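You operate a simulated robot arm through the tools that you are given. There is no shell and no other tool.

The job below is to be done with a simulated robot arm. You get a single attempt, and the scene is never put back.

TASK
Swing coil D to the mark on its card and pin it.
Fine: draw the red pin and set the switch to OUT first; work the lever with the swing clear; pin fully home.

Only the result counts: the job must be done as asked and must still hold three seconds after the hand-in. Knocking over, shifting, dropping, spilling or breaking anything else fails it.

THE ROBOT
A 6-joint arm with a two-finger gripper, fixed in place. Base frame: the origin is on the floor under the middle of its stand, x ahead of it, y to its left, z up. Readings come in m, rad, newtons and seconds.
With the tool pointing down near the work surface it reaches from about 0.1 to 0.68 m from the base axis. Its first joint turns from -2.897 to 2.897 rad. Payload 3.18 kg.
The tool frame sits at the grasp point between the pads (the TCP): z along the fingers, y along the line on which they close. The tips reach 0.03 m beyond it. The gripper opens to 0.144 m; its body begins 0.103 m behind the TCP.
Orientation is told as [roll, pitch, yaw] about the base's x, y, z axes, in that order, counted from this pose: with the fingers straight down and closing along the base's y, the tool's x points along the base's -x, its y along +y and its z along -z.

THE INTERFACE
- The arm moves only by the tool arm_command. Its argument "plan" is a list of rows, each an object of numbers (a shift or turn left out is 0, a gripper value left out holds the last): "tx", "ty", "tz": the shift along the tool's x, y, z in cm; "ax", "ay", "az": the turn, a rotation vector about the tool's x, y, z in rad; "fingers": the opening, from 0 (shut) to 1 (fully open). In form: [{"tx": .., "ty": .., "tz": .., "ax": .., "ay": .., "az": .., "fingers": ..}, ...]. A call has 1 to 20 rows; each row is the pose to reach, as a shift and turn from the pose commanded when the call began, along the tool's axes at that moment. A row lasts 0.2 s, in which the tool goes at most 0.05 m and 0.15 rad; a call with a longer step from one row to the next is refused whole, and so is a gripper value outside its range. Where a pose cannot be reached the arm comes as near as it can. A force on the tool above 70 N (or 10 N above the force at the start of the call, whichever is more), or a blocked arm, ends the call early, and 0.2 s more pass. The fingers move at their own pace (about 0.1867 m/s each) and stop on an object; they squeeze with about 32 N. The grip force told is the motor's: it shows also when the fingers shut on nothing. Time passes only in rows, and 0.2 s behind the last, so rows that repeat a pose let the fingers close. It gives the time, the measured TCP pose, the force on the tool (base axes), the opening and the grip force at its end, in the units of the frame above (readings bear some noise), with the torque about the TCP (base axes, N m) and any sound that the robot's microphone picked up.
- Cameras (640 x 400 px; columns grow to the right, rows downward): "scene" is fixed at [0.4014, 0.6487, 1.2337]; the picture's right is [-0.98, -0.21, 0.00], its down [-0.15, 0.69, -0.71] and it looks along [0.15, -0.69, -0.71] (base axes); focal length 368 px, centre (320, 200). "wrist" rides on the gripper at [0.076, 0.016, -0.143] in the tool frame; the picture's right is [-0.21, 0.98, 0.00], its down [-0.84, -0.18, -0.51] and it looks along [-0.50, -0.11, 0.86] (tool axes); focal length 218 px, centre (320, 200). There is no depth. A picture from a camera that has moved, and an enlarged one, comes with that camera's place and axes in the base frame and with its lens.
- grab_frame(camera): a new picture of that camera. It takes no simulated time.
- enlarge(camera, box): a new picture of the part [left, top, right, bottom] of that camera's present view, enlarged. It takes no simulated time.
- finish_job(): hands the job in; it is judged then, once.

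Nothing tells you positions but the pictures and the camera data. Unless the task says otherwise, let go and move clear before handing in.

The tools are called after ">>>" by a JSON object that holds its "method" and its "body". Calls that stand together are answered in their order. arm_command: Moves the arm, as the interface text tells. Its arguments: {"type":"object","properties":{"plan":{"type":"array","items":{"type":"object","properties":{"tx":{"type":"number"},"ty":{"type":"number"},"tz":{"type":"number"},"ax":{"type":"number"},"ay":{"type":"number"},"az":{"type":"number"},"fingers":{"type":"number"}}}}},"required":["plan"]} The other tools are called the same way: grab_frame (camera) takes a picture; enlarge (camera, box) takes an enlarged picture of a part of a camera's view; finish_job () hands the job in.

At the start:

```text
t: 0.0
position: [0.3998, 0.242, 0.8602]
orientation: [-0.001, -0.001, -0.001]
wrist_force: [0.1, 0.6, -0.6]
torque: [-0.02, -0.01, -0.01]
grip_width: 0.1441
grip_force: 0.1
```

scene: 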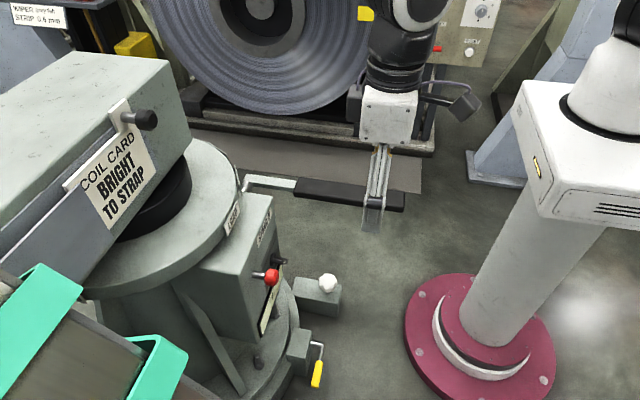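
wrist: 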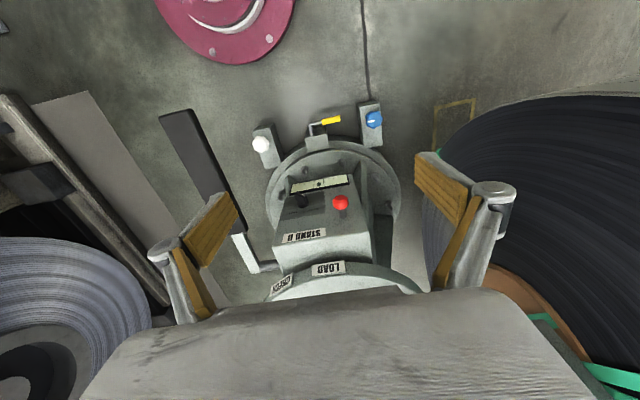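

I see a stand labelled "STAND D" with a red pin, a slot and a lever, a black handle on the right and a coil card. I'll take closer looks before moving anything.

>>> {"method": "enlarge", "body": {"camera": "scene", "box": [180, 160, 360, 400]}}

>>> {"method": "enlarge", "body": {"camera": "scene", "box": [0, 40, 260, 260]}}

>>> {"method": "enlarge", "body": {"camera": "wrist", "box": [220, 80, 440, 300]}}

>>> {"method": "enlarge", "body": {"camera": "scene", "box": [0, 0, 640, 400]}}

```text
1.67 times, centred on (270, 280) of scene
camera zoom: at [0.4014, 0.6487, 1.2337], right [-0.98, -0.21, 0.0], down [-0.15, 0.69, -0.71], along [0.15, -0.69, -0.71], focal length 614 px, centre (403, 67)
```

zoom: 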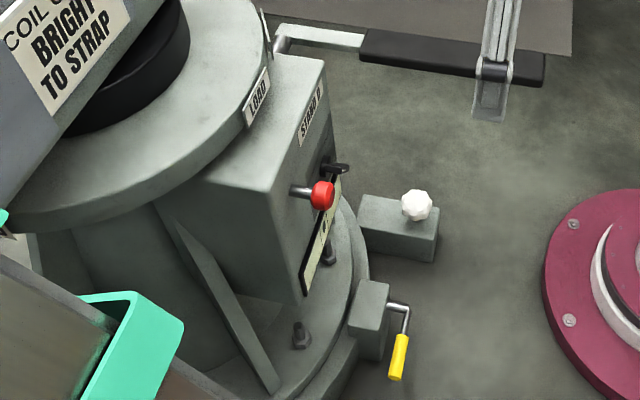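

```text
1.82 times, centred on (130, 150) of scene
camera zoom: at [0.4014, 0.6487, 1.2337], right [-0.98, -0.21, 0.0], down [-0.15, 0.69, -0.71], along [0.15, -0.69, -0.71], focal length 669 px, centre (666, 291)
```

zoom: 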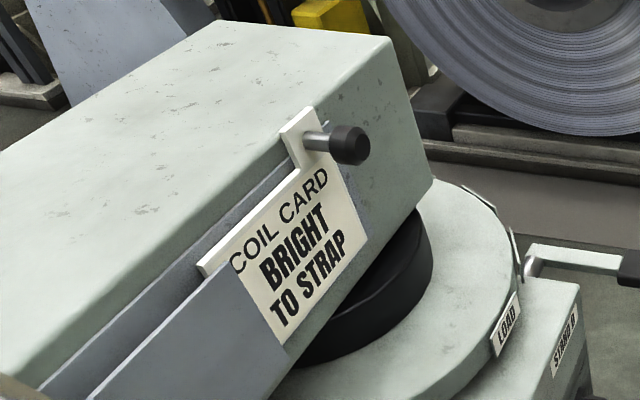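

```text
1.82 times, centred on (330, 190) of wrist
camera zoom: at [0.3251, 0.2573, 1.0018], right [0.21, 0.98, 0.0], down [0.84, -0.18, 0.51], along [0.5, -0.11, -0.86], focal length 397 px, centre (302, 218)
```

zoom: 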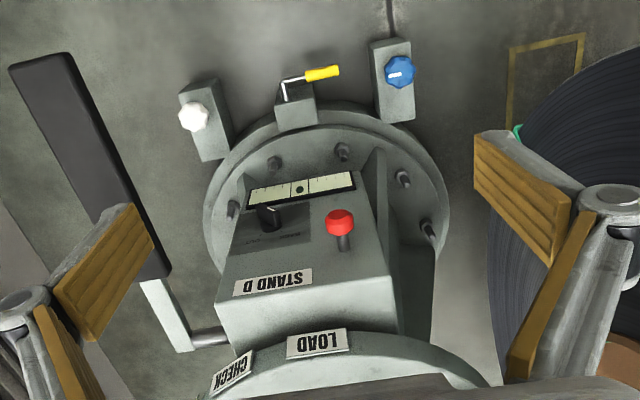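

```text
1.00 times, centred on (320, 200) of scene (not enlarged: the box is as wide or as high as the picture)
camera zoom: at [0.4014, 0.6487, 1.2337], right [-0.98, -0.21, 0.0], down [-0.15, 0.69, -0.71], along [0.15, -0.69, -0.71], focal length 368 px, centre (320, 200)
```

zoom: 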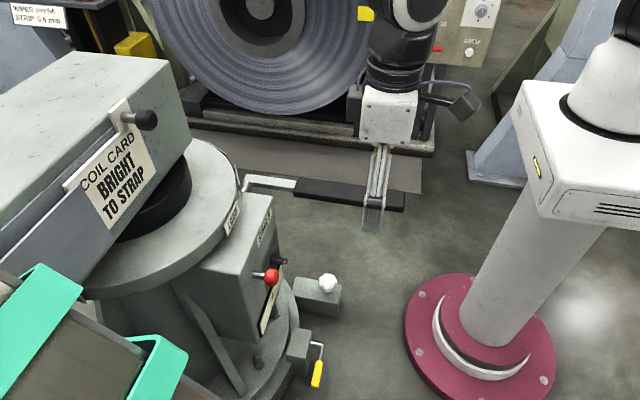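

The stand carries a turntable rim with plates (LOAD, CHECK, perhaps more), plus a front panel with the red pin, a black switch and a scale. Next I'll read the signs and smaller parts at higher zoom.

>>> {"method": "enlarge", "body": {"camera": "scene", "box": [0, 0, 100, 62]}}

>>> {"method": "enlarge", "body": {"camera": "wrist", "box": [270, 160, 390, 240]}}

>>> {"method": "enlarge", "body": {"camera": "wrist", "box": [240, 90, 400, 190]}}

>>> {"method": "enlarge", "body": {"camera": "wrist", "box": [240, 230, 440, 350]}}

>>> {"method": "enlarge", "body": {"camera": "scene", "box": [220, 160, 350, 260]}}

>>> {"method": "enlarge", "body": {"camera": "scene", "box": [220, 240, 360, 400]}}

>>> {"method": "enlarge", "body": {"camera": "scene", "box": [0, 240, 220, 400]}}

>>> {"method": "enlarge", "body": {"camera": "scene", "box": [420, 0, 560, 80]}}

```text
6.40 times, centred on (50, 31) of scene
camera zoom: at [0.4014, 0.6487, 1.2337], right [-0.98, -0.21, 0.0], down [-0.15, 0.69, -0.71], along [0.15, -0.69, -0.71], focal length 2356 px, centre (2048, 1282)
```

zoom: 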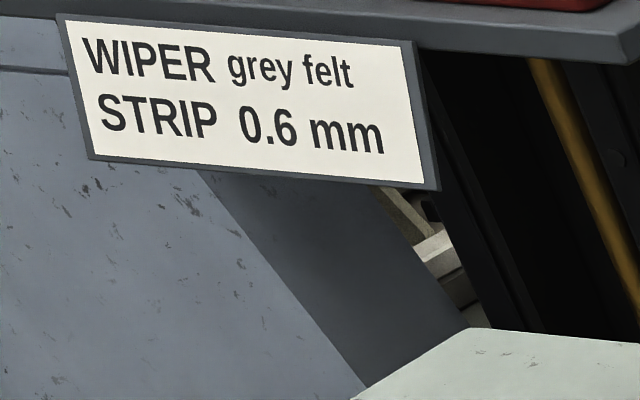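

```text
5.00 times, centred on (330, 200) of wrist
camera zoom: at [0.3251, 0.2573, 1.0018], right [0.21, 0.98, 0.0], down [0.84, -0.18, 0.51], along [0.5, -0.11, -0.86], focal length 1091 px, centre (270, 200)
```

zoom: 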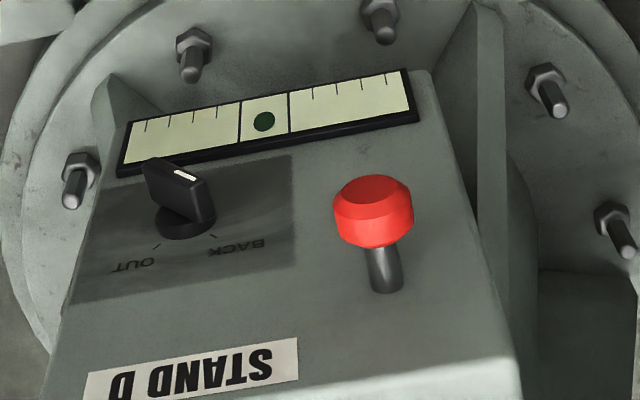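

```text
4.00 times, centred on (320, 140) of wrist
camera zoom: at [0.3251, 0.2573, 1.0018], right [0.21, 0.98, 0.0], down [0.84, -0.18, 0.51], along [0.5, -0.11, -0.86], focal length 873 px, centre (320, 440)
```

zoom: 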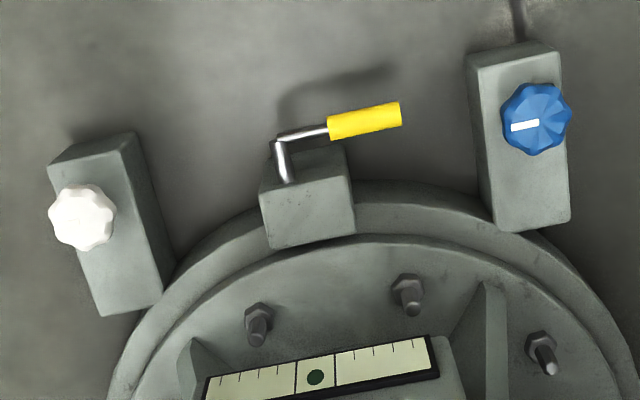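

```text
3.20 times, centred on (340, 290) of wrist
camera zoom: at [0.3251, 0.2573, 1.0018], right [0.21, 0.98, 0.0], down [0.84, -0.18, 0.51], along [0.5, -0.11, -0.86], focal length 698 px, centre (256, -88)
```

zoom: 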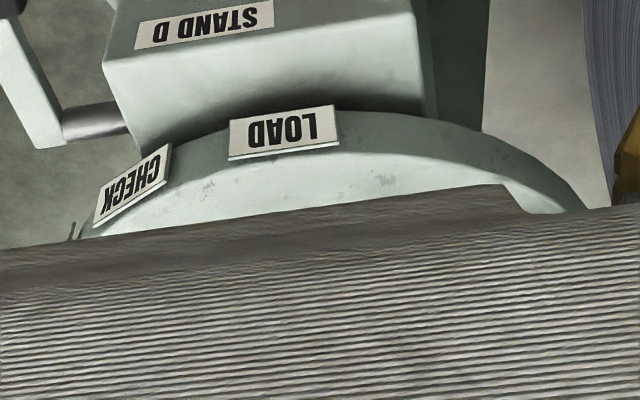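

```text
4.00 times, centred on (285, 210) of scene
camera zoom: at [0.4014, 0.6487, 1.2337], right [-0.98, -0.21, 0.0], down [-0.15, 0.69, -0.71], along [0.15, -0.69, -0.71], focal length 1472 px, centre (460, 160)
```

zoom: 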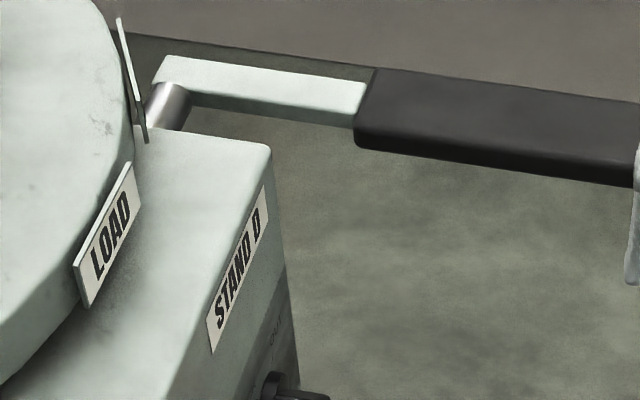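

```text
2.50 times, centred on (290, 320) of scene
camera zoom: at [0.4014, 0.6487, 1.2337], right [-0.98, -0.21, 0.0], down [-0.15, 0.69, -0.71], along [0.15, -0.69, -0.71], focal length 920 px, centre (395, -100)
```

zoom: 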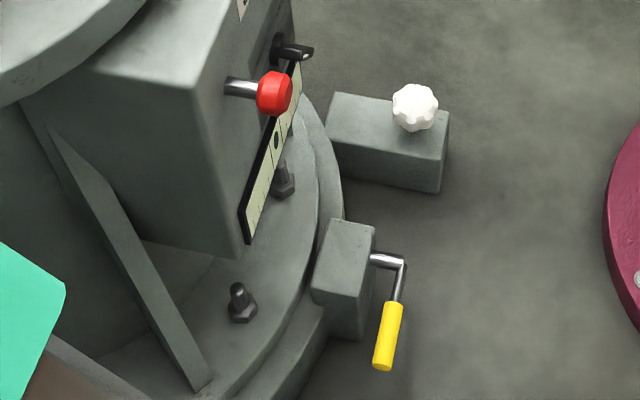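

```text
2.50 times, centred on (110, 320) of scene
camera zoom: at [0.4014, 0.6487, 1.2337], right [-0.98, -0.21, 0.0], down [-0.15, 0.69, -0.71], along [0.15, -0.69, -0.71], focal length 920 px, centre (845, -100)
```

zoom: 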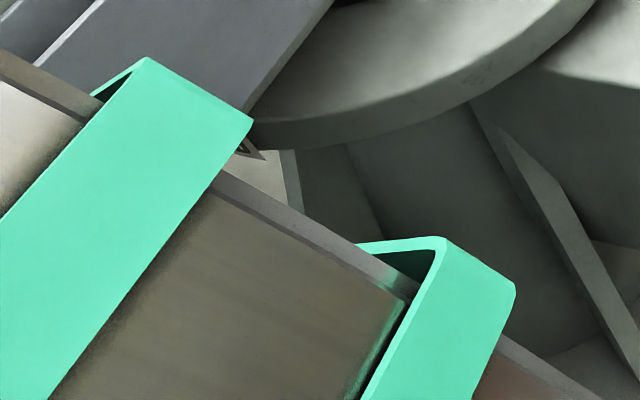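

```text
4.57 times, centred on (490, 40) of scene
camera zoom: at [0.4014, 0.6487, 1.2337], right [-0.98, -0.21, 0.0], down [-0.15, 0.69, -0.71], along [0.15, -0.69, -0.71], focal length 1683 px, centre (-457, 931)
```

zoom: 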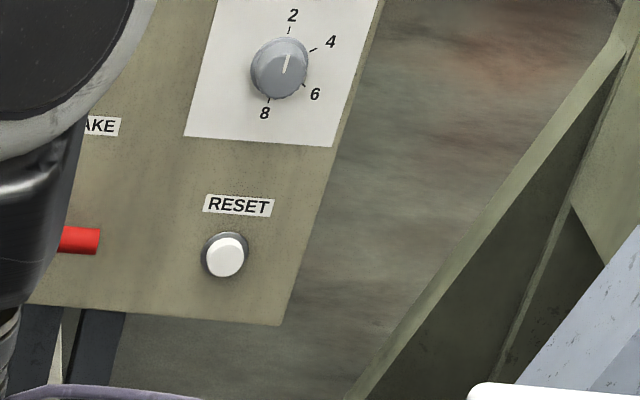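

The pin head is at about (0.593, 0.247, 0.569), with the panel vertical at x≈0.63 facing me. The switch is at about (0.615, 0.142, 0.477), and the lever handle runs from (0.60, 0.01) to (0.33, -0.01) at z≈0.60. I'll tilt the wrist camera forward to look at the turntable and its plates.

>>> {"method": "arm_command", "body": {"plan": [{"ay": -0.14, "tx": 2, "tz": -2}, {"ay": -0.28, "tx": 4, "tz": -4}, {"ay": -0.42, "tx": 6, "tz": -6}, {"ay": -0.56, "tx": 8, "tz": -8}, {"ay": -0.7, "tx": 10, "tz": -10}]}}

>>> {"method": "grab_frame", "body": {"camera": "wrist"}}

>>> {"method": "grab_frame", "body": {"camera": "scene"}}

```text
t: 1.2
position: [0.2989, 0.244, 0.9612]
orientation: [-0.005, -0.699, 0.004]
wrist_force: [-1.2, -0.3, -0.1]
torque: [-0.04, 0.0, 0.02]
grip_width: 0.144
grip_force: 0.1
out of reach, approached as far as the arm can: row 5
```

```text
taken
camera wrist: at [0.1494, 0.2594, 1.0209], right [0.16, 0.98, 0.13], down [0.32, -0.18, 0.93], along [0.93, -0.11, -0.34], focal length 218 px, centre (320, 200)
```

wrist: 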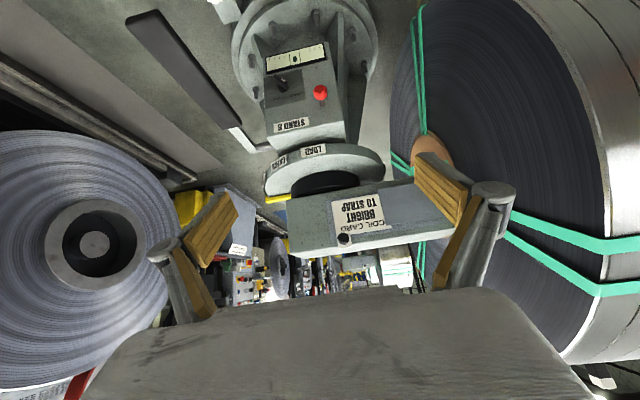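

```text
taken
```

scene: 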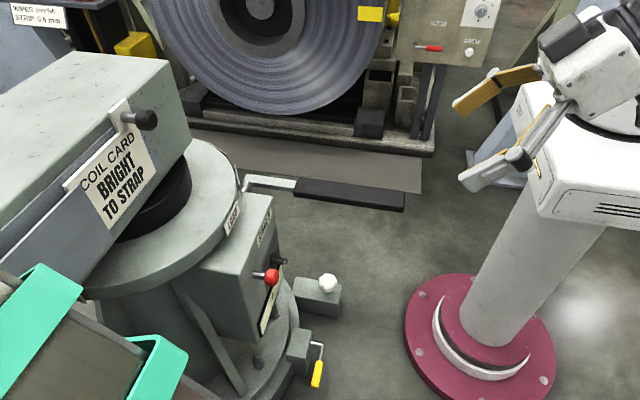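

The boom sits on the turntable with the big strapped coil to its right in this flipped view. I'll zoom in on the boom, the plates and the coil.

>>> {"method": "enlarge", "body": {"camera": "wrist", "box": [240, 120, 440, 260]}}

>>> {"method": "enlarge", "body": {"camera": "wrist", "box": [260, 130, 340, 180]}}

>>> {"method": "enlarge", "body": {"camera": "wrist", "box": [240, 30, 380, 140]}}

>>> {"method": "enlarge", "body": {"camera": "wrist", "box": [380, 100, 640, 290]}}

>>> {"method": "enlarge", "body": {"camera": "wrist", "box": [160, 180, 440, 320]}}

>>> {"method": "enlarge", "body": {"camera": "scene", "box": [100, 0, 460, 220]}}

```text
2.86 times, centred on (340, 190) of wrist
camera zoom: at [0.1494, 0.2594, 1.0209], right [0.16, 0.98, 0.13], down [0.32, -0.18, 0.93], along [0.93, -0.11, -0.34], focal length 624 px, centre (263, 229)
```

zoom: 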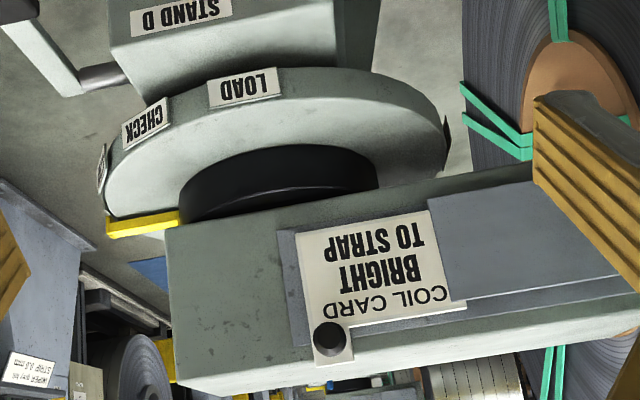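

```text
8.00 times, centred on (300, 155) of wrist
camera zoom: at [0.1494, 0.2594, 1.0209], right [0.16, 0.98, 0.13], down [0.32, -0.18, 0.93], along [0.93, -0.11, -0.34], focal length 1746 px, centre (480, 560)
```

zoom: 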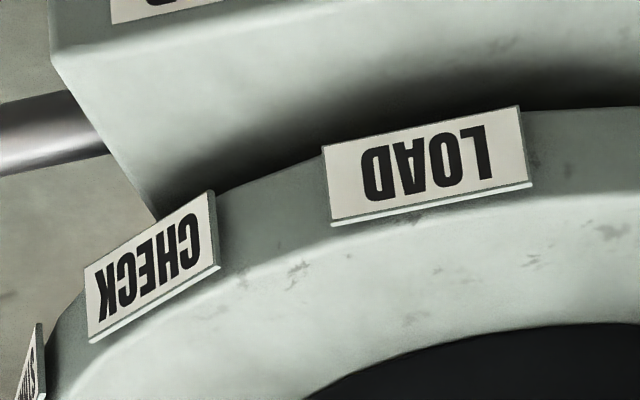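

```text
3.64 times, centred on (310, 85) of wrist
camera zoom: at [0.1494, 0.2594, 1.0209], right [0.16, 0.98, 0.13], down [0.32, -0.18, 0.93], along [0.93, -0.11, -0.34], focal length 794 px, centre (356, 618)
```

zoom: 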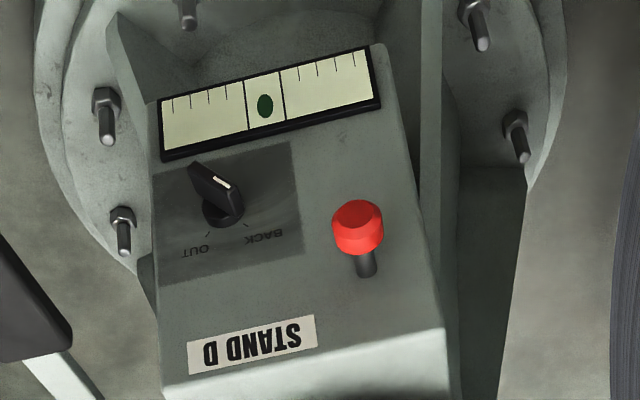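

```text
2.11 times, centred on (510, 195) of wrist
camera zoom: at [0.1494, 0.2594, 1.0209], right [0.16, 0.98, 0.13], down [0.32, -0.18, 0.93], along [0.93, -0.11, -0.34], focal length 460 px, centre (-80, 210)
```

zoom: 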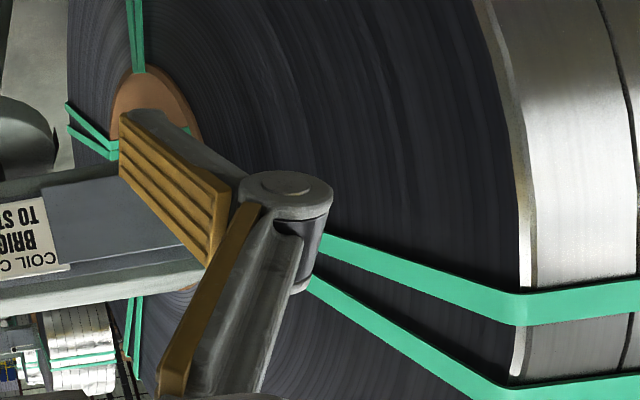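

```text
2.29 times, centred on (300, 250) of wrist
camera zoom: at [0.1494, 0.2594, 1.0209], right [0.16, 0.98, 0.13], down [0.32, -0.18, 0.93], along [0.93, -0.11, -0.34], focal length 499 px, centre (366, 86)
```

zoom: 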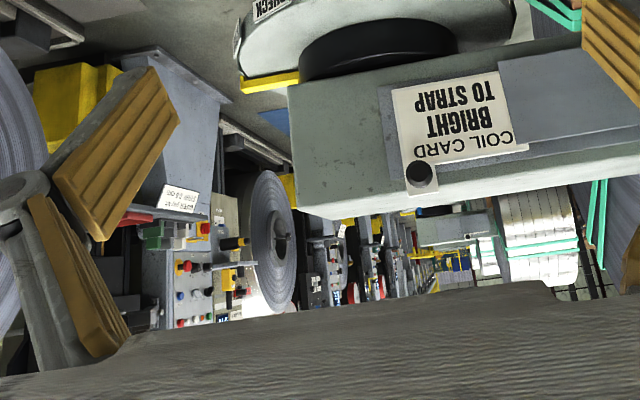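

```text
1.78 times, centred on (280, 110) of scene
camera zoom: at [0.4014, 0.6487, 1.2337], right [-0.98, -0.21, 0.0], down [-0.15, 0.69, -0.71], along [0.15, -0.69, -0.71], focal length 654 px, centre (391, 360)
```

zoom: 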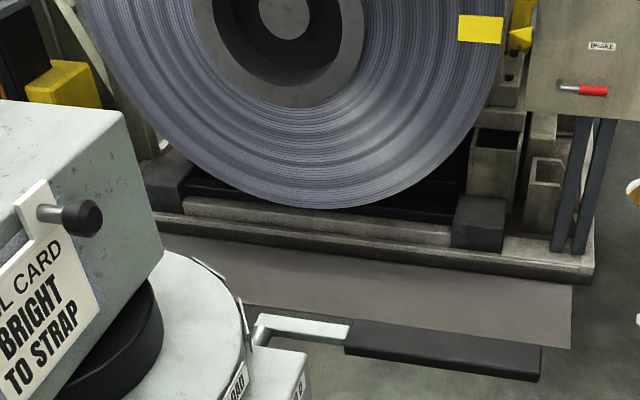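

I make out LOAD, CHECK and a third plate starting with "S" further round, plus a yellow bar near the boom end. I'll shift the camera toward -y, staying high, to see that side of the turntable.

>>> {"method": "arm_command", "body": {"plan": [{"ty": -4, "ax": -0.032, "az": -0.038}, {"ty": -8, "ax": -0.064, "az": -0.077}, {"ty": -12, "ax": -0.097, "az": -0.115}, {"ty": -16, "ax": -0.129, "az": -0.153}, {"ty": -20, "ax": -0.161, "az": -0.191}, {"ty": -24, "ax": -0.193, "az": -0.23}, {"ty": -28, "ax": -0.225, "az": -0.268}]}}

>>> {"method": "grab_frame", "body": {"camera": "wrist"}}

>>> {"method": "enlarge", "body": {"camera": "wrist", "box": [220, 60, 460, 280]}}

```text
t: 3.0
position: [0.2853, -0.0289, 0.9545]
orientation: [0.208, -0.062, -0.406]
wrist_force: [0.5, -0.9, 0.1]
torque: [0.05, 0.03, 0.03]
grip_width: 0.1441
grip_force: 0.0
out of reach, approached as far as the arm can: row 1, 2, 3, 4, 5, 6, 7
stopped in row 7: the arm was blocked; the commanded pose is now the measured one
```

```text
taken
camera wrist: at [0.2036, -0.0081, 1.0925], right [0.56, 0.8, 0.21], down [0.63, -0.58, 0.51], along [0.53, -0.15, -0.83], focal length 218 px, centre (320, 200)
```

wrist: 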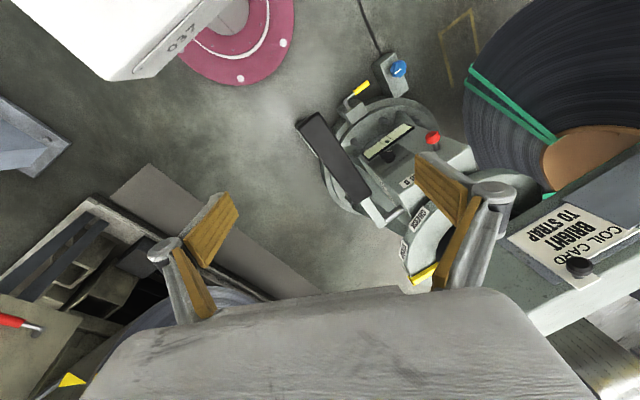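

```text
1.82 times, centred on (340, 170) of wrist
camera zoom: at [0.2036, -0.0081, 1.0925], right [0.56, 0.8, 0.21], down [0.63, -0.58, 0.51], along [0.53, -0.15, -0.83], focal length 397 px, centre (284, 254)
```

zoom: 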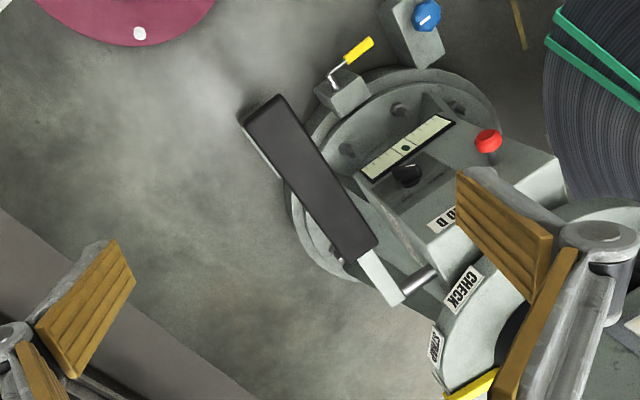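

The arm reached its limit there and tilted back down, but no force was registered. I'll zoom in on the third plate from here.

>>> {"method": "enlarge", "body": {"camera": "wrist", "box": [390, 190, 470, 290]}}

>>> {"method": "enlarge", "body": {"camera": "wrist", "box": [340, 110, 460, 200]}}

>>> {"method": "grab_frame", "body": {"camera": "scene"}}

```text
4.00 times, centred on (430, 240) of wrist
camera zoom: at [0.2036, -0.0081, 1.0925], right [0.56, 0.8, 0.21], down [0.63, -0.58, 0.51], along [0.53, -0.15, -0.83], focal length 873 px, centre (-120, 40)
```

zoom: 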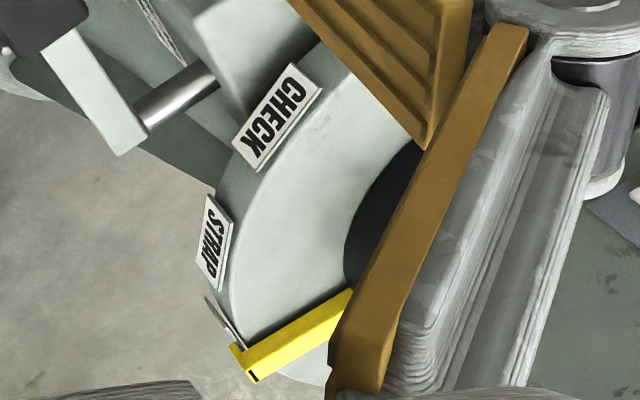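

```text
4.44 times, centred on (400, 155) of wrist
camera zoom: at [0.2036, -0.0081, 1.0925], right [0.56, 0.8, 0.21], down [0.63, -0.58, 0.51], along [0.53, -0.15, -0.83], focal length 970 px, centre (-36, 400)
```

zoom: 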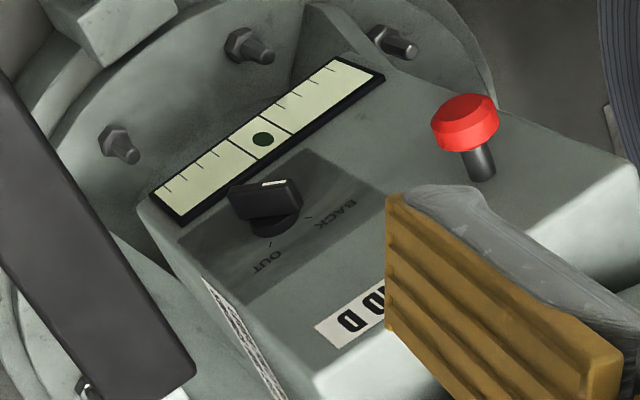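

```text
taken
```

scene: 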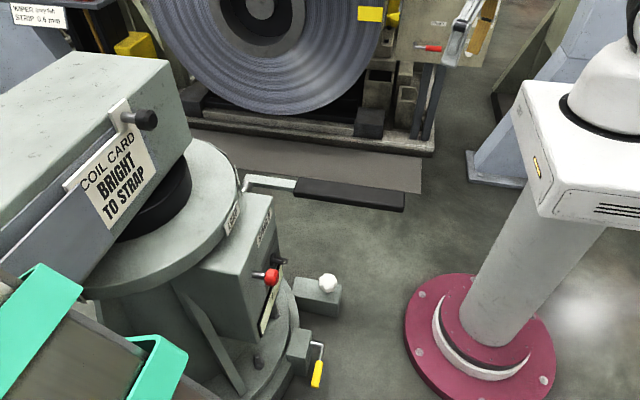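

The rim plates read LOAD (~178°), CHECK (~208°) and STRAP (~238°), with a fourth plate (~268°) where the yellow pointer now stands. The turntable centre is near (0.89, 0.19). I'll bring the arm back to a comfortable pose near the start, then view the panel from the front.

>>> {"method": "arm_command", "body": {"plan": [{"tx": -0.13, "ty": 3.29, "tz": 2.09, "ax": 0.0275, "ay": 0.0147, "az": -0.0568}, {"tx": -0.26, "ty": 6.58, "tz": 4.17, "ax": 0.055, "ay": 0.0295, "az": -0.1137}, {"tx": -0.39, "ty": 9.87, "tz": 6.25, "ax": 0.0825, "ay": 0.0442, "az": -0.1705}, {"tx": -0.52, "ty": 13.17, "tz": 8.34, "ax": 0.11, "ay": 0.0589, "az": -0.2273}, {"tx": -0.65, "ty": 16.46, "tz": 10.42, "ax": 0.1375, "ay": 0.0736, "az": -0.2841}, {"tx": -0.78, "ty": 19.75, "tz": 12.5, "ax": 0.165, "ay": 0.0884, "az": -0.341}, {"tx": -0.91, "ty": 23.04, "tz": 14.59, "ax": 0.1925, "ay": 0.1031, "az": -0.3978}]}}

>>> {"method": "grab_frame", "body": {"camera": "wrist"}}

>>> {"method": "grab_frame", "body": {"camera": "scene"}}

```text
t: 4.6
position: [0.4015, 0.1968, 0.8596]
orientation: [-0.002, -0.003, 0.002]
wrist_force: [0.4, 1.0, 0.9]
torque: [-0.01, 0.01, -0.01]
grip_width: 0.1441
grip_force: 0.0
```

```text
taken
camera wrist: at [0.326, 0.2141, 1.0021], right [0.21, 0.98, 0.0], down [0.84, -0.18, 0.51], along [0.5, -0.11, -0.86], focal length 218 px, centre (320, 200)
```

wrist: 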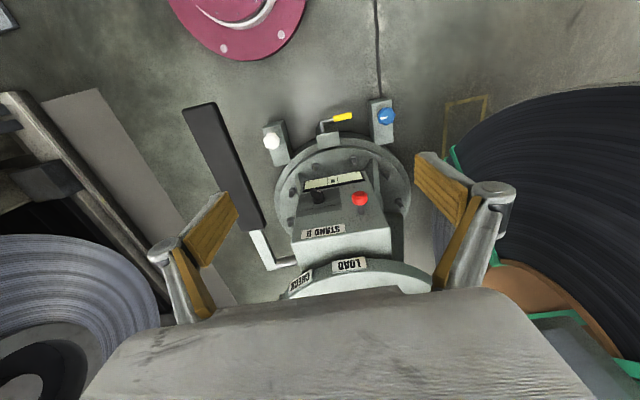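

```text
taken
```

scene: 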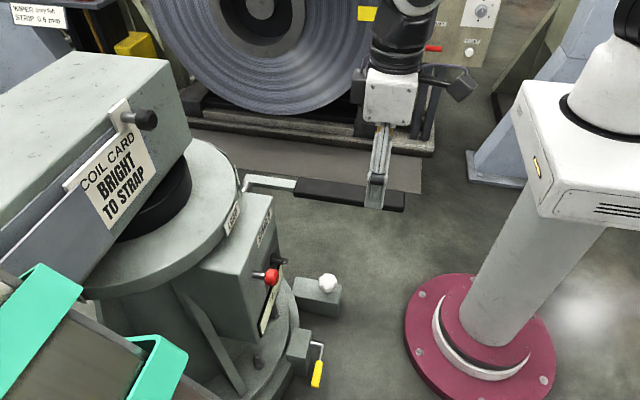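

Now I'll lower the tool in front of the panel while pitching forward, for a level view of the pin, switch and scale.

>>> {"method": "arm_command", "body": {"plan": [{"tz": 3.2, "ay": -0.12}, {"tz": 6.4, "ay": -0.24}, {"tz": 9.6, "ay": -0.36}, {"tz": 12.8, "ay": -0.48}, {"tz": 16, "ay": -0.6}, {"tz": 19.2, "ay": -0.72}, {"tz": 22.4, "ay": -0.84}, {"tz": 25.6, "ay": -0.96}]}}

>>> {"method": "grab_frame", "body": {"camera": "wrist"}}

>>> {"method": "grab_frame", "body": {"camera": "scene"}}

```text
t: 6.4
position: [0.4932, 0.3188, 0.636]
orientation: [-0.183, -0.95, 0.115]
wrist_force: [1.1, -0.4, 1.3]
torque: [0.08, 0.16, 0.07]
grip_width: 0.1437
grip_force: 0.0
out of reach, approached as far as the arm can: row 2, 3, 4, 5, 6, 7, 8
```

```text
taken
camera wrist: at [0.3344, 0.3417, 0.6542], right [0.15, 0.99, 0.07], down [0.07, -0.08, 0.99], along [0.99, -0.15, -0.08], focal length 218 px, centre (320, 200)
```

wrist: 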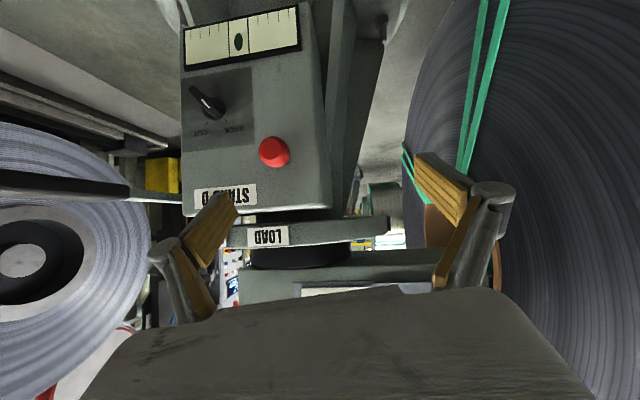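

```text
taken
```

scene: 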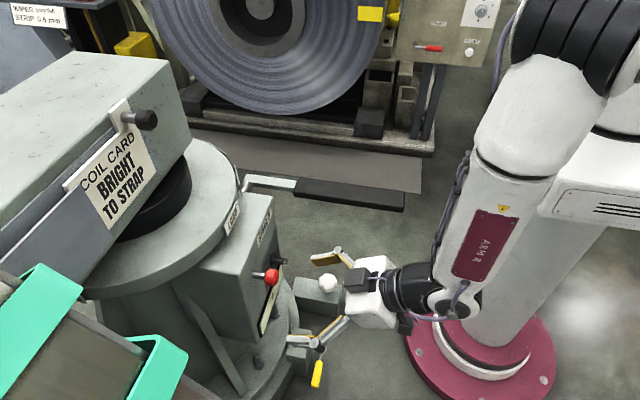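

The arm settled slightly off the commanded pose but gives a good, upside-down front view of the panel. I'll zoom in on the switch, pin and scale.

>>> {"method": "enlarge", "body": {"camera": "wrist", "box": [170, 0, 330, 100]}}

>>> {"method": "enlarge", "body": {"camera": "wrist", "box": [170, 70, 330, 170]}}

>>> {"method": "enlarge", "body": {"camera": "wrist", "box": [180, 160, 440, 320]}}

>>> {"method": "enlarge", "body": {"camera": "scene", "box": [200, 160, 360, 320]}}

```text
4.00 times, centred on (250, 50) of wrist
camera zoom: at [0.3344, 0.3417, 0.6542], right [0.15, 0.99, 0.07], down [0.07, -0.08, 0.99], along [0.99, -0.15, -0.08], focal length 873 px, centre (600, 800)
```

zoom: 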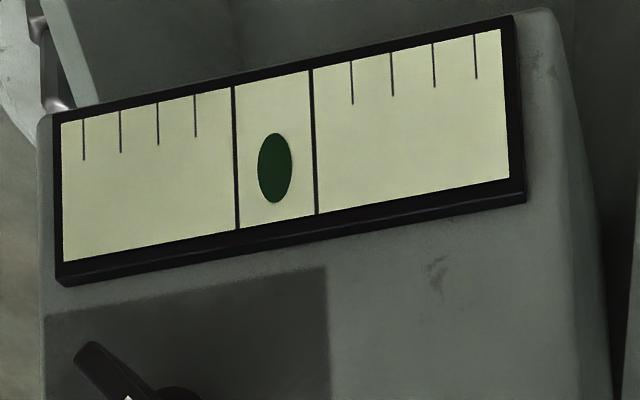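

```text
4.00 times, centred on (250, 120) of wrist
camera zoom: at [0.3344, 0.3417, 0.6542], right [0.15, 0.99, 0.07], down [0.07, -0.08, 0.99], along [0.99, -0.15, -0.08], focal length 873 px, centre (600, 520)
```

zoom: 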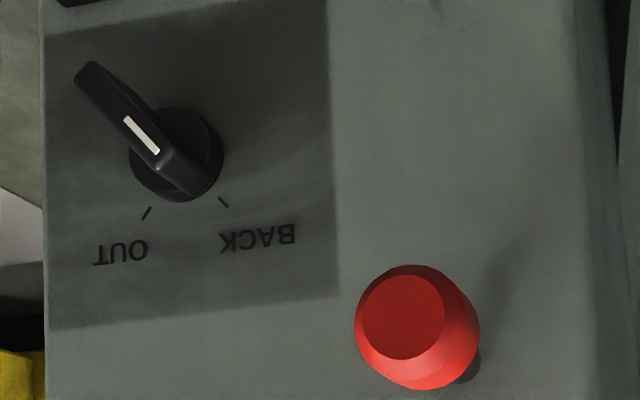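

```text
2.46 times, centred on (310, 240) of wrist
camera zoom: at [0.3344, 0.3417, 0.6542], right [0.15, 0.99, 0.07], down [0.07, -0.08, 0.99], along [0.99, -0.15, -0.08], focal length 537 px, centre (345, 102)
```

zoom: 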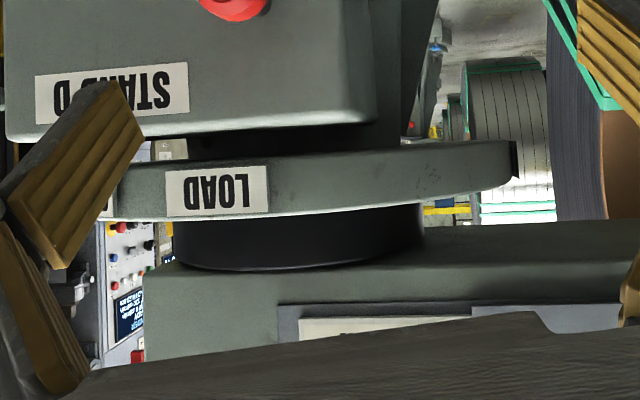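

```text
2.50 times, centred on (280, 240) of scene
camera zoom: at [0.4014, 0.6487, 1.2337], right [-0.98, -0.21, 0.0], down [-0.15, 0.69, -0.71], along [0.15, -0.69, -0.71], focal length 920 px, centre (420, 100)
```

zoom: 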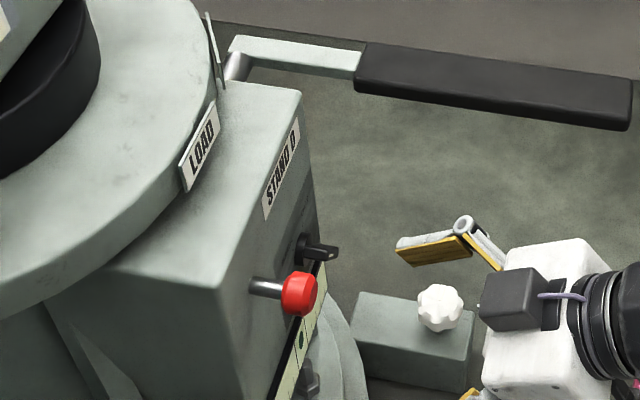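

The switch pointer stands at BACK, so it must turn clockwise (seen from the arm) by about 70° to OUT. The pin head is a red cylinder about 3.3 cm across, standing out along -x. I'll move to a pre-grasp in front of the pin at roughly (0.50, 0.2475, 0.60).

>>> {"method": "arm_command", "body": {"plan": [{"tx": -1.35, "ty": 1.19, "tz": 2.1, "ay": -0.03}, {"tx": -2.7, "ty": 2.38, "tz": 4.2, "ay": -0.06}, {"tx": -4.05, "ty": 3.56, "tz": 6.3, "ay": -0.1}, {"tx": -5.4, "ty": 4.75, "tz": 8.4, "ay": -0.14}, {"tx": -5.4, "ty": 4.75, "tz": 8.4, "ay": -0.14}]}}

>>> {"method": "grab_frame", "body": {"camera": "wrist"}}

>>> {"method": "grab_frame", "body": {"camera": "scene"}}

```text
t: 7.6
position: [0.5934, 0.3594, 0.6232]
orientation: [-0.228, -1.072, 0.168]
wrist_force: [0.1, 0.2, 0.0]
torque: [0.01, 0.0, 0.03]
grip_width: 0.1439
grip_force: 0.0
```

```text
taken
camera wrist: at [0.4341, 0.3809, 0.62], right [0.13, 0.99, 0.08], down [-0.06, -0.07, 1.0], along [0.99, -0.13, 0.05], focal length 218 px, centre (320, 200)
```

wrist: 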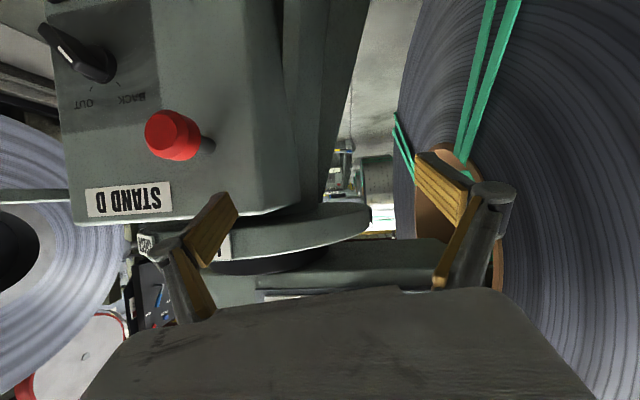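

```text
taken
```

scene: 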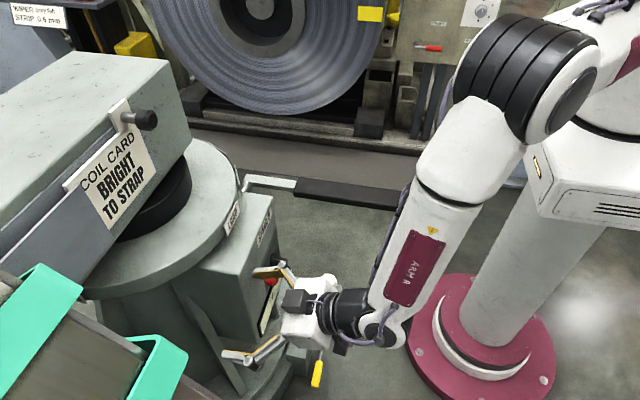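

The commanded pose follows the nearest reached one, so the TCP is now at (0.593, 0.359, 0.623), beside the pin and touching nothing. I'll back off along the tool axis, then line up with the pin while keeping this orientation.

>>> {"method": "arm_command", "body": {"plan": [{"tz": -3.5}, {"tz": -7}, {"tz": -10}, {"tx": 1.9, "ty": -3.5, "tz": -8.9}, {"tx": 3.8, "ty": -7, "tz": -7.7}, {"tx": 5.7, "ty": -10.5, "tz": -6.55}, {"tx": 5.7, "ty": -10.5, "tz": -6.55}]}}

>>> {"method": "grab_frame", "body": {"camera": "wrist"}}

>>> {"method": "enlarge", "body": {"camera": "scene", "box": [200, 160, 440, 400]}}

```text
t: 9.2
position: [0.5525, 0.3019, 0.6217]
orientation: [-0.204, -0.982, 0.127]
wrist_force: [-0.5, -0.3, -1.1]
torque: [0.01, -0.01, -0.01]
grip_width: 0.1438
grip_force: 0.1
out of reach, approached as far as the arm can: row 1, 2, 3, 4, 5, 6, 7
```

```text
taken
camera wrist: at [0.3938, 0.3267, 0.6334], right [0.16, 0.99, 0.06], down [0.03, -0.07, 1.0], along [0.99, -0.15, -0.04], focal length 218 px, centre (320, 200)
```

wrist: 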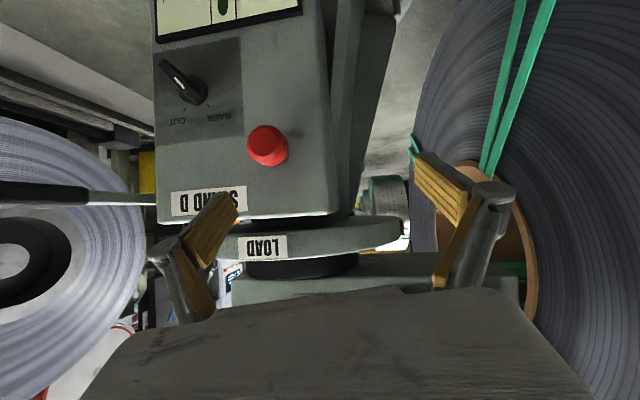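

```text
1.67 times, centred on (320, 280) of scene
camera zoom: at [0.4014, 0.6487, 1.2337], right [-0.98, -0.21, 0.0], down [-0.15, 0.69, -0.71], along [0.15, -0.69, -0.71], focal length 614 px, centre (320, 67)
```

zoom: 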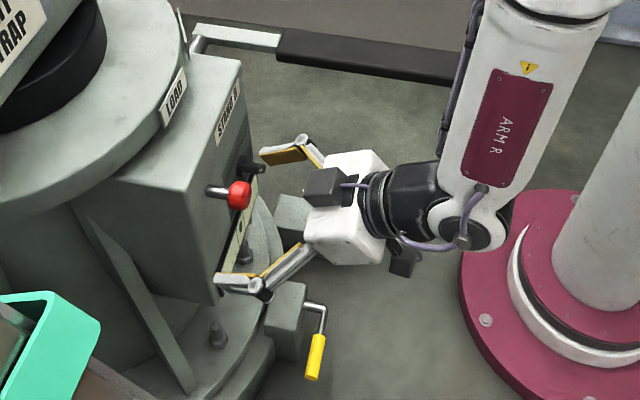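

The forearm is steep, so a nearly horizontal tool is at its limit here. A pitch of about -0.6 rad should still grip the pin head sideways, so I'll re-orient to that in front of and above the pin.

>>> {"method": "arm_command", "body": {"plan": [{"tx": -0.25, "ty": -1.5, "tz": -1.07, "ax": -0.0276, "ay": 0.0973, "az": 0.0127}, {"tx": -0.5, "ty": -3.0, "tz": -2.13, "ax": -0.0552, "ay": 0.1946, "az": 0.0254}, {"tx": -0.76, "ty": -4.5, "tz": -3.2, "ax": -0.0829, "ay": 0.2919, "az": 0.0381}, {"tx": -1.02, "ty": -5.97, "tz": -4.26, "ax": -0.1105, "ay": 0.3892, "az": 0.0508}, {"tx": -1.02, "ty": -5.97, "tz": -4.26, "ax": -0.1105, "ay": 0.3892, "az": 0.0508}]}}

>>> {"method": "grab_frame", "body": {"camera": "wrist"}}

>>> {"method": "enlarge", "body": {"camera": "scene", "box": [200, 160, 440, 400]}}

```text
t: 10.4
position: [0.5213, 0.2512, 0.6624]
orientation: [-0.011, -0.595, 0.006]
wrist_force: [0.2, 0.0, 0.1]
torque: [-0.02, 0.03, -0.05]
grip_width: 0.144
grip_force: 0.1
```

```text
taken
camera wrist: at [0.3797, 0.2674, 0.7374], right [0.17, 0.98, 0.11], down [0.41, -0.17, 0.89], along [0.89, -0.11, -0.43], focal length 218 px, centre (320, 200)
```

wrist: 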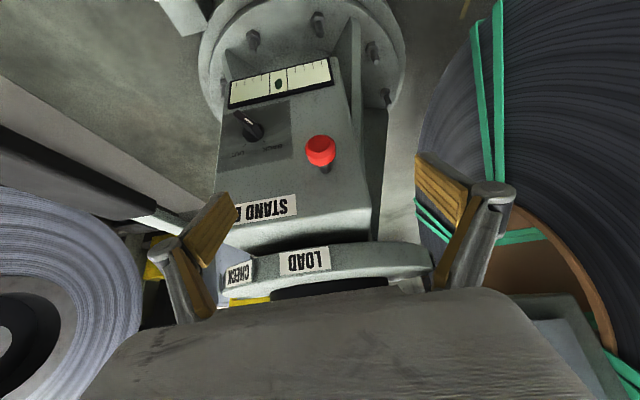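

```text
1.67 times, centred on (320, 280) of scene
camera zoom: at [0.4014, 0.6487, 1.2337], right [-0.98, -0.21, 0.0], down [-0.15, 0.69, -0.71], along [0.15, -0.69, -0.71], focal length 614 px, centre (320, 67)
```

zoom: 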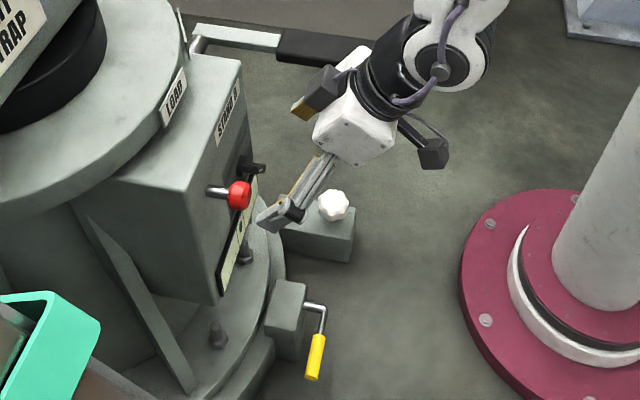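

The pose is good: the TCP is at (0.522, 0.251, 0.662) with the pin between the fingers. I'll half-close, advance along the tool axis onto the red head, and check before squeezing.

>>> {"method": "arm_command", "body": {"plan": [{"tx": 0, "ty": -0.1, "tz": 2.5, "fingers": 0.5}, {"tx": -0.2, "ty": -0.2, "tz": 5, "fingers": 0.5}, {"tx": -0.3, "ty": -0.3, "tz": 7.5, "fingers": 0.5}, {"tx": -0.4, "ty": -0.3, "tz": 9.6, "fingers": 0.5}, {"tx": -0.5, "ty": -0.3, "tz": 11.5, "fingers": 0.5}, {"tx": -0.5, "ty": -0.3, "tz": 11.5, "fingers": 0.5}]}}

>>> {"method": "grab_frame", "body": {"camera": "wrist"}}

>>> {"method": "enlarge", "body": {"camera": "scene", "box": [200, 180, 360, 340]}}

```text
t: 11.8
position: [0.5878, 0.2475, 0.5677]
orientation: [0.002, -0.6, 0.0]
wrist_force: [-0.2, -0.3, 0.6]
torque: [0.0, 0.03, 0.0]
grip_width: 0.0721
grip_force: 0.0
out of reach, approached as far as the arm can: row 1
```

```text
taken
camera wrist: at [0.4447, 0.2629, 0.6421], right [0.17, 0.98, 0.12], down [0.41, -0.18, 0.89], along [0.9, -0.1, -0.43], focal length 218 px, centre (320, 200)
```

wrist: 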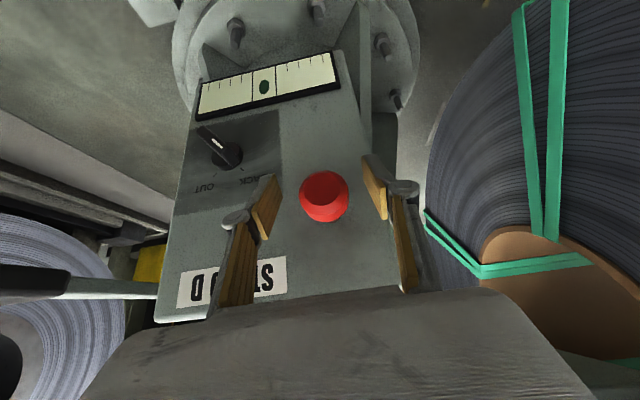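

```text
2.50 times, centred on (280, 260) of scene
camera zoom: at [0.4014, 0.6487, 1.2337], right [-0.98, -0.21, 0.0], down [-0.15, 0.69, -0.71], along [0.15, -0.69, -0.71], focal length 920 px, centre (420, 50)
```

zoom: 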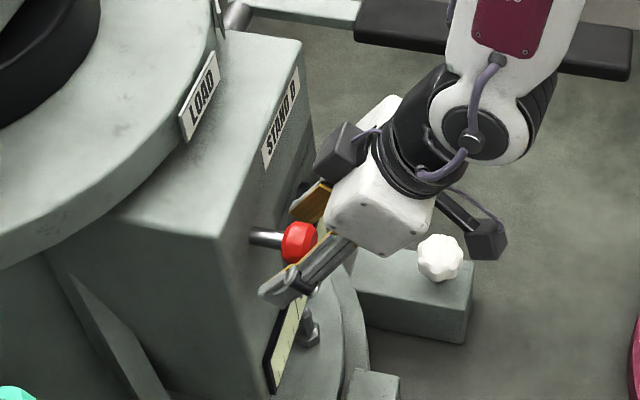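

The pads straddle the red head. I'll nudge 6 mm toward the panel and close on it.

>>> {"method": "arm_command", "body": {"plan": [{"tx": -0.5, "tz": 0.34, "fingers": 0.5}, {"tx": -0.5, "tz": 0.34, "fingers": 0.3}, {"tx": -0.5, "tz": 0.34, "fingers": 0.0}, {"tx": -0.5, "tz": 0.34, "fingers": 0.0}, {"tx": -0.5, "tz": 0.34, "fingers": 0.0}]}}

>>> {"method": "grab_frame", "body": {"camera": "wrist"}}

>>> {"method": "enlarge", "body": {"camera": "scene", "box": [200, 180, 360, 340]}}

```text
t: 13.0
position: [0.5919, 0.2496, 0.5673]
orientation: [0.001, -0.6, 0.007]
wrist_force: [3.0, 42.2, -14.4]
torque: [-0.14, 0.11, -0.15]
grip_width: 0.0338
grip_force: 45.3
```

```text
taken
camera wrist: at [0.4503, 0.2649, 0.6424], right [0.17, 0.98, 0.12], down [0.41, -0.18, 0.89], along [0.9, -0.1, -0.43], focal length 218 px, centre (320, 200)
```

wrist: 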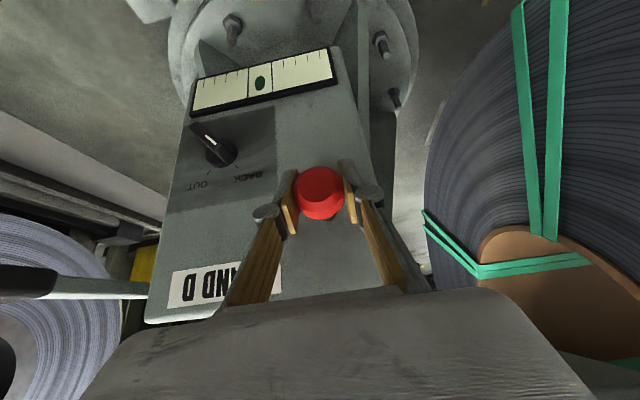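

```text
2.50 times, centred on (280, 260) of scene
camera zoom: at [0.4014, 0.6487, 1.2337], right [-0.98, -0.21, 0.0], down [-0.15, 0.69, -0.71], along [0.15, -0.69, -0.71], focal length 920 px, centre (420, 50)
```

zoom: 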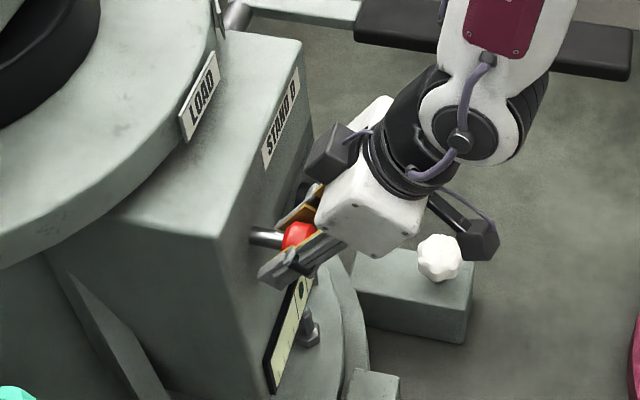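

The grip is on the head at 3.4 cm wide, but there's a +42 N side load, so I'm slightly off-centre. I'll shift about 3 mm in +y to relieve it.

>>> {"method": "arm_command", "body": {"plan": [{"ty": 0.15, "fingers": 0.0}, {"ty": 0.3, "fingers": 0.0}, {"ty": 0.3, "fingers": 0.0}]}}

```text
t: 13.8
position: [0.5933, 0.2496, 0.5675]
orientation: [-0.001, -0.6, 0.001]
wrist_force: [-4.4, 18.2, -6.9]
torque: [-0.23, -0.11, 0.19]
grip_width: 0.0338
grip_force: 45.1
```

>>> {"method": "arm_command", "body": {"plan": [{"ty": 0.1, "fingers": 0.0}, {"ty": 0.22, "fingers": 0.0}, {"ty": 0.22, "fingers": 0.0}]}}

```text
t: 14.6
position: [0.5929, 0.2496, 0.5687]
orientation: [-0.001, -0.6, -0.001]
wrist_force: [-5.3, -5.1, -1.4]
torque: [-0.08, 0.14, 0.15]
grip_width: 0.0336
grip_force: 45.0
```

The side load is gone and the pin axis is at y≈0.2496. Now I'll draw the pin straight out along -x in small steps.

>>> {"method": "arm_command", "body": {"plan": [{"tx": 0.41, "tz": -0.28, "fingers": 0.0}, {"tx": 0.83, "tz": -0.565, "fingers": 0.0}, {"tx": 1.24, "tz": -0.85, "fingers": 0.0}, {"tx": 1.65, "tz": -1.13, "fingers": 0.0}, {"tx": 1.65, "tz": -1.13, "fingers": 0.0}]}}

>>> {"method": "enlarge", "body": {"camera": "scene", "box": [200, 180, 360, 340]}}

>>> {"method": "grab_frame", "body": {"camera": "wrist"}}

```text
t: 15.8
position: [0.5728, 0.2498, 0.5683]
orientation: [0.001, -0.599, -0.002]
wrist_force: [-0.9, -35.5, -6.0]
torque: [0.13, -0.13, -0.07]
grip_width: 0.0336
grip_force: 44.9
```

```text
2.50 times, centred on (280, 260) of scene
camera zoom: at [0.4014, 0.6487, 1.2337], right [-0.98, -0.21, 0.0], down [-0.15, 0.69, -0.71], along [0.15, -0.69, -0.71], focal length 920 px, centre (420, 50)
```

zoom: 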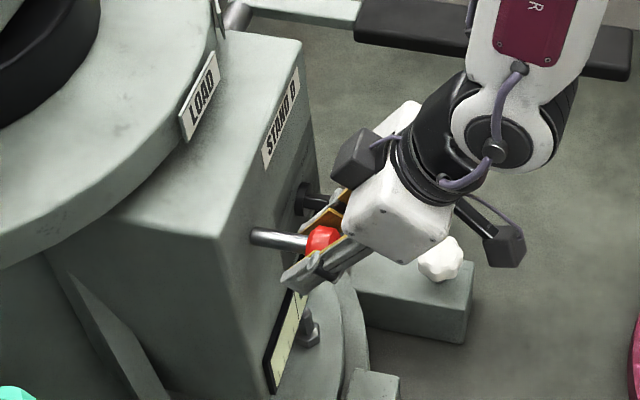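

```text
taken
camera wrist: at [0.4301, 0.2665, 0.6428], right [0.17, 0.98, 0.12], down [0.41, -0.18, 0.89], along [0.9, -0.11, -0.43], focal length 218 px, centre (320, 200)
```

wrist: 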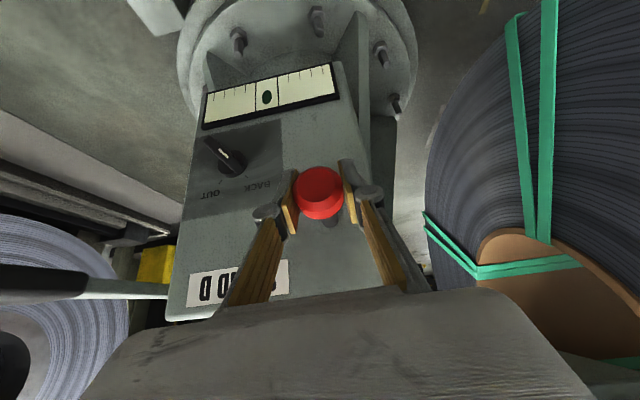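

The pin slides out cleanly with about 2 cm of travel, but the y force has changed to -35 N. I'll check the shaft direction and how far it's drawn.

>>> {"method": "enlarge", "body": {"camera": "scene", "box": [240, 250, 304, 290]}}

>>> {"method": "enlarge", "body": {"camera": "wrist", "box": [260, 150, 380, 250]}}

```text
10.00 times, centred on (272, 270) of scene
camera zoom: at [0.4014, 0.6487, 1.2337], right [-0.98, -0.21, 0.0], down [-0.15, 0.69, -0.71], along [0.15, -0.69, -0.71], focal length 3681 px, centre (800, -500)
```

zoom: 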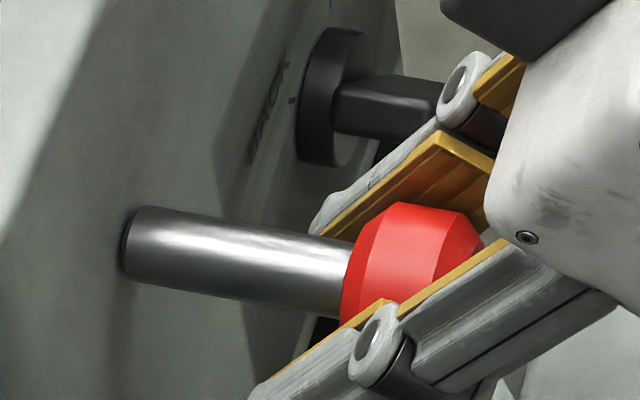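

```text
4.00 times, centred on (320, 200) of wrist
camera zoom: at [0.4301, 0.2665, 0.6428], right [0.17, 0.98, 0.12], down [0.41, -0.18, 0.89], along [0.9, -0.11, -0.43], focal length 873 px, centre (320, 200)
```

zoom: 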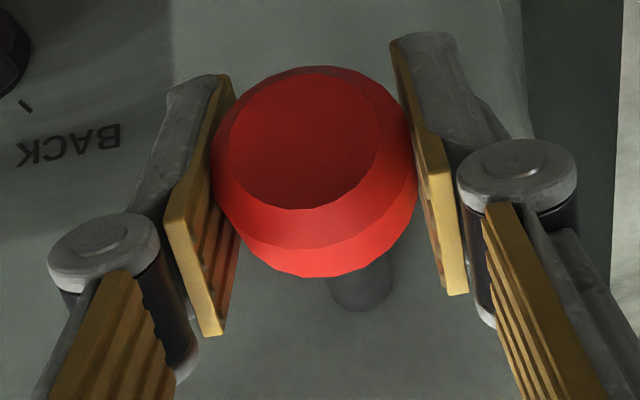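

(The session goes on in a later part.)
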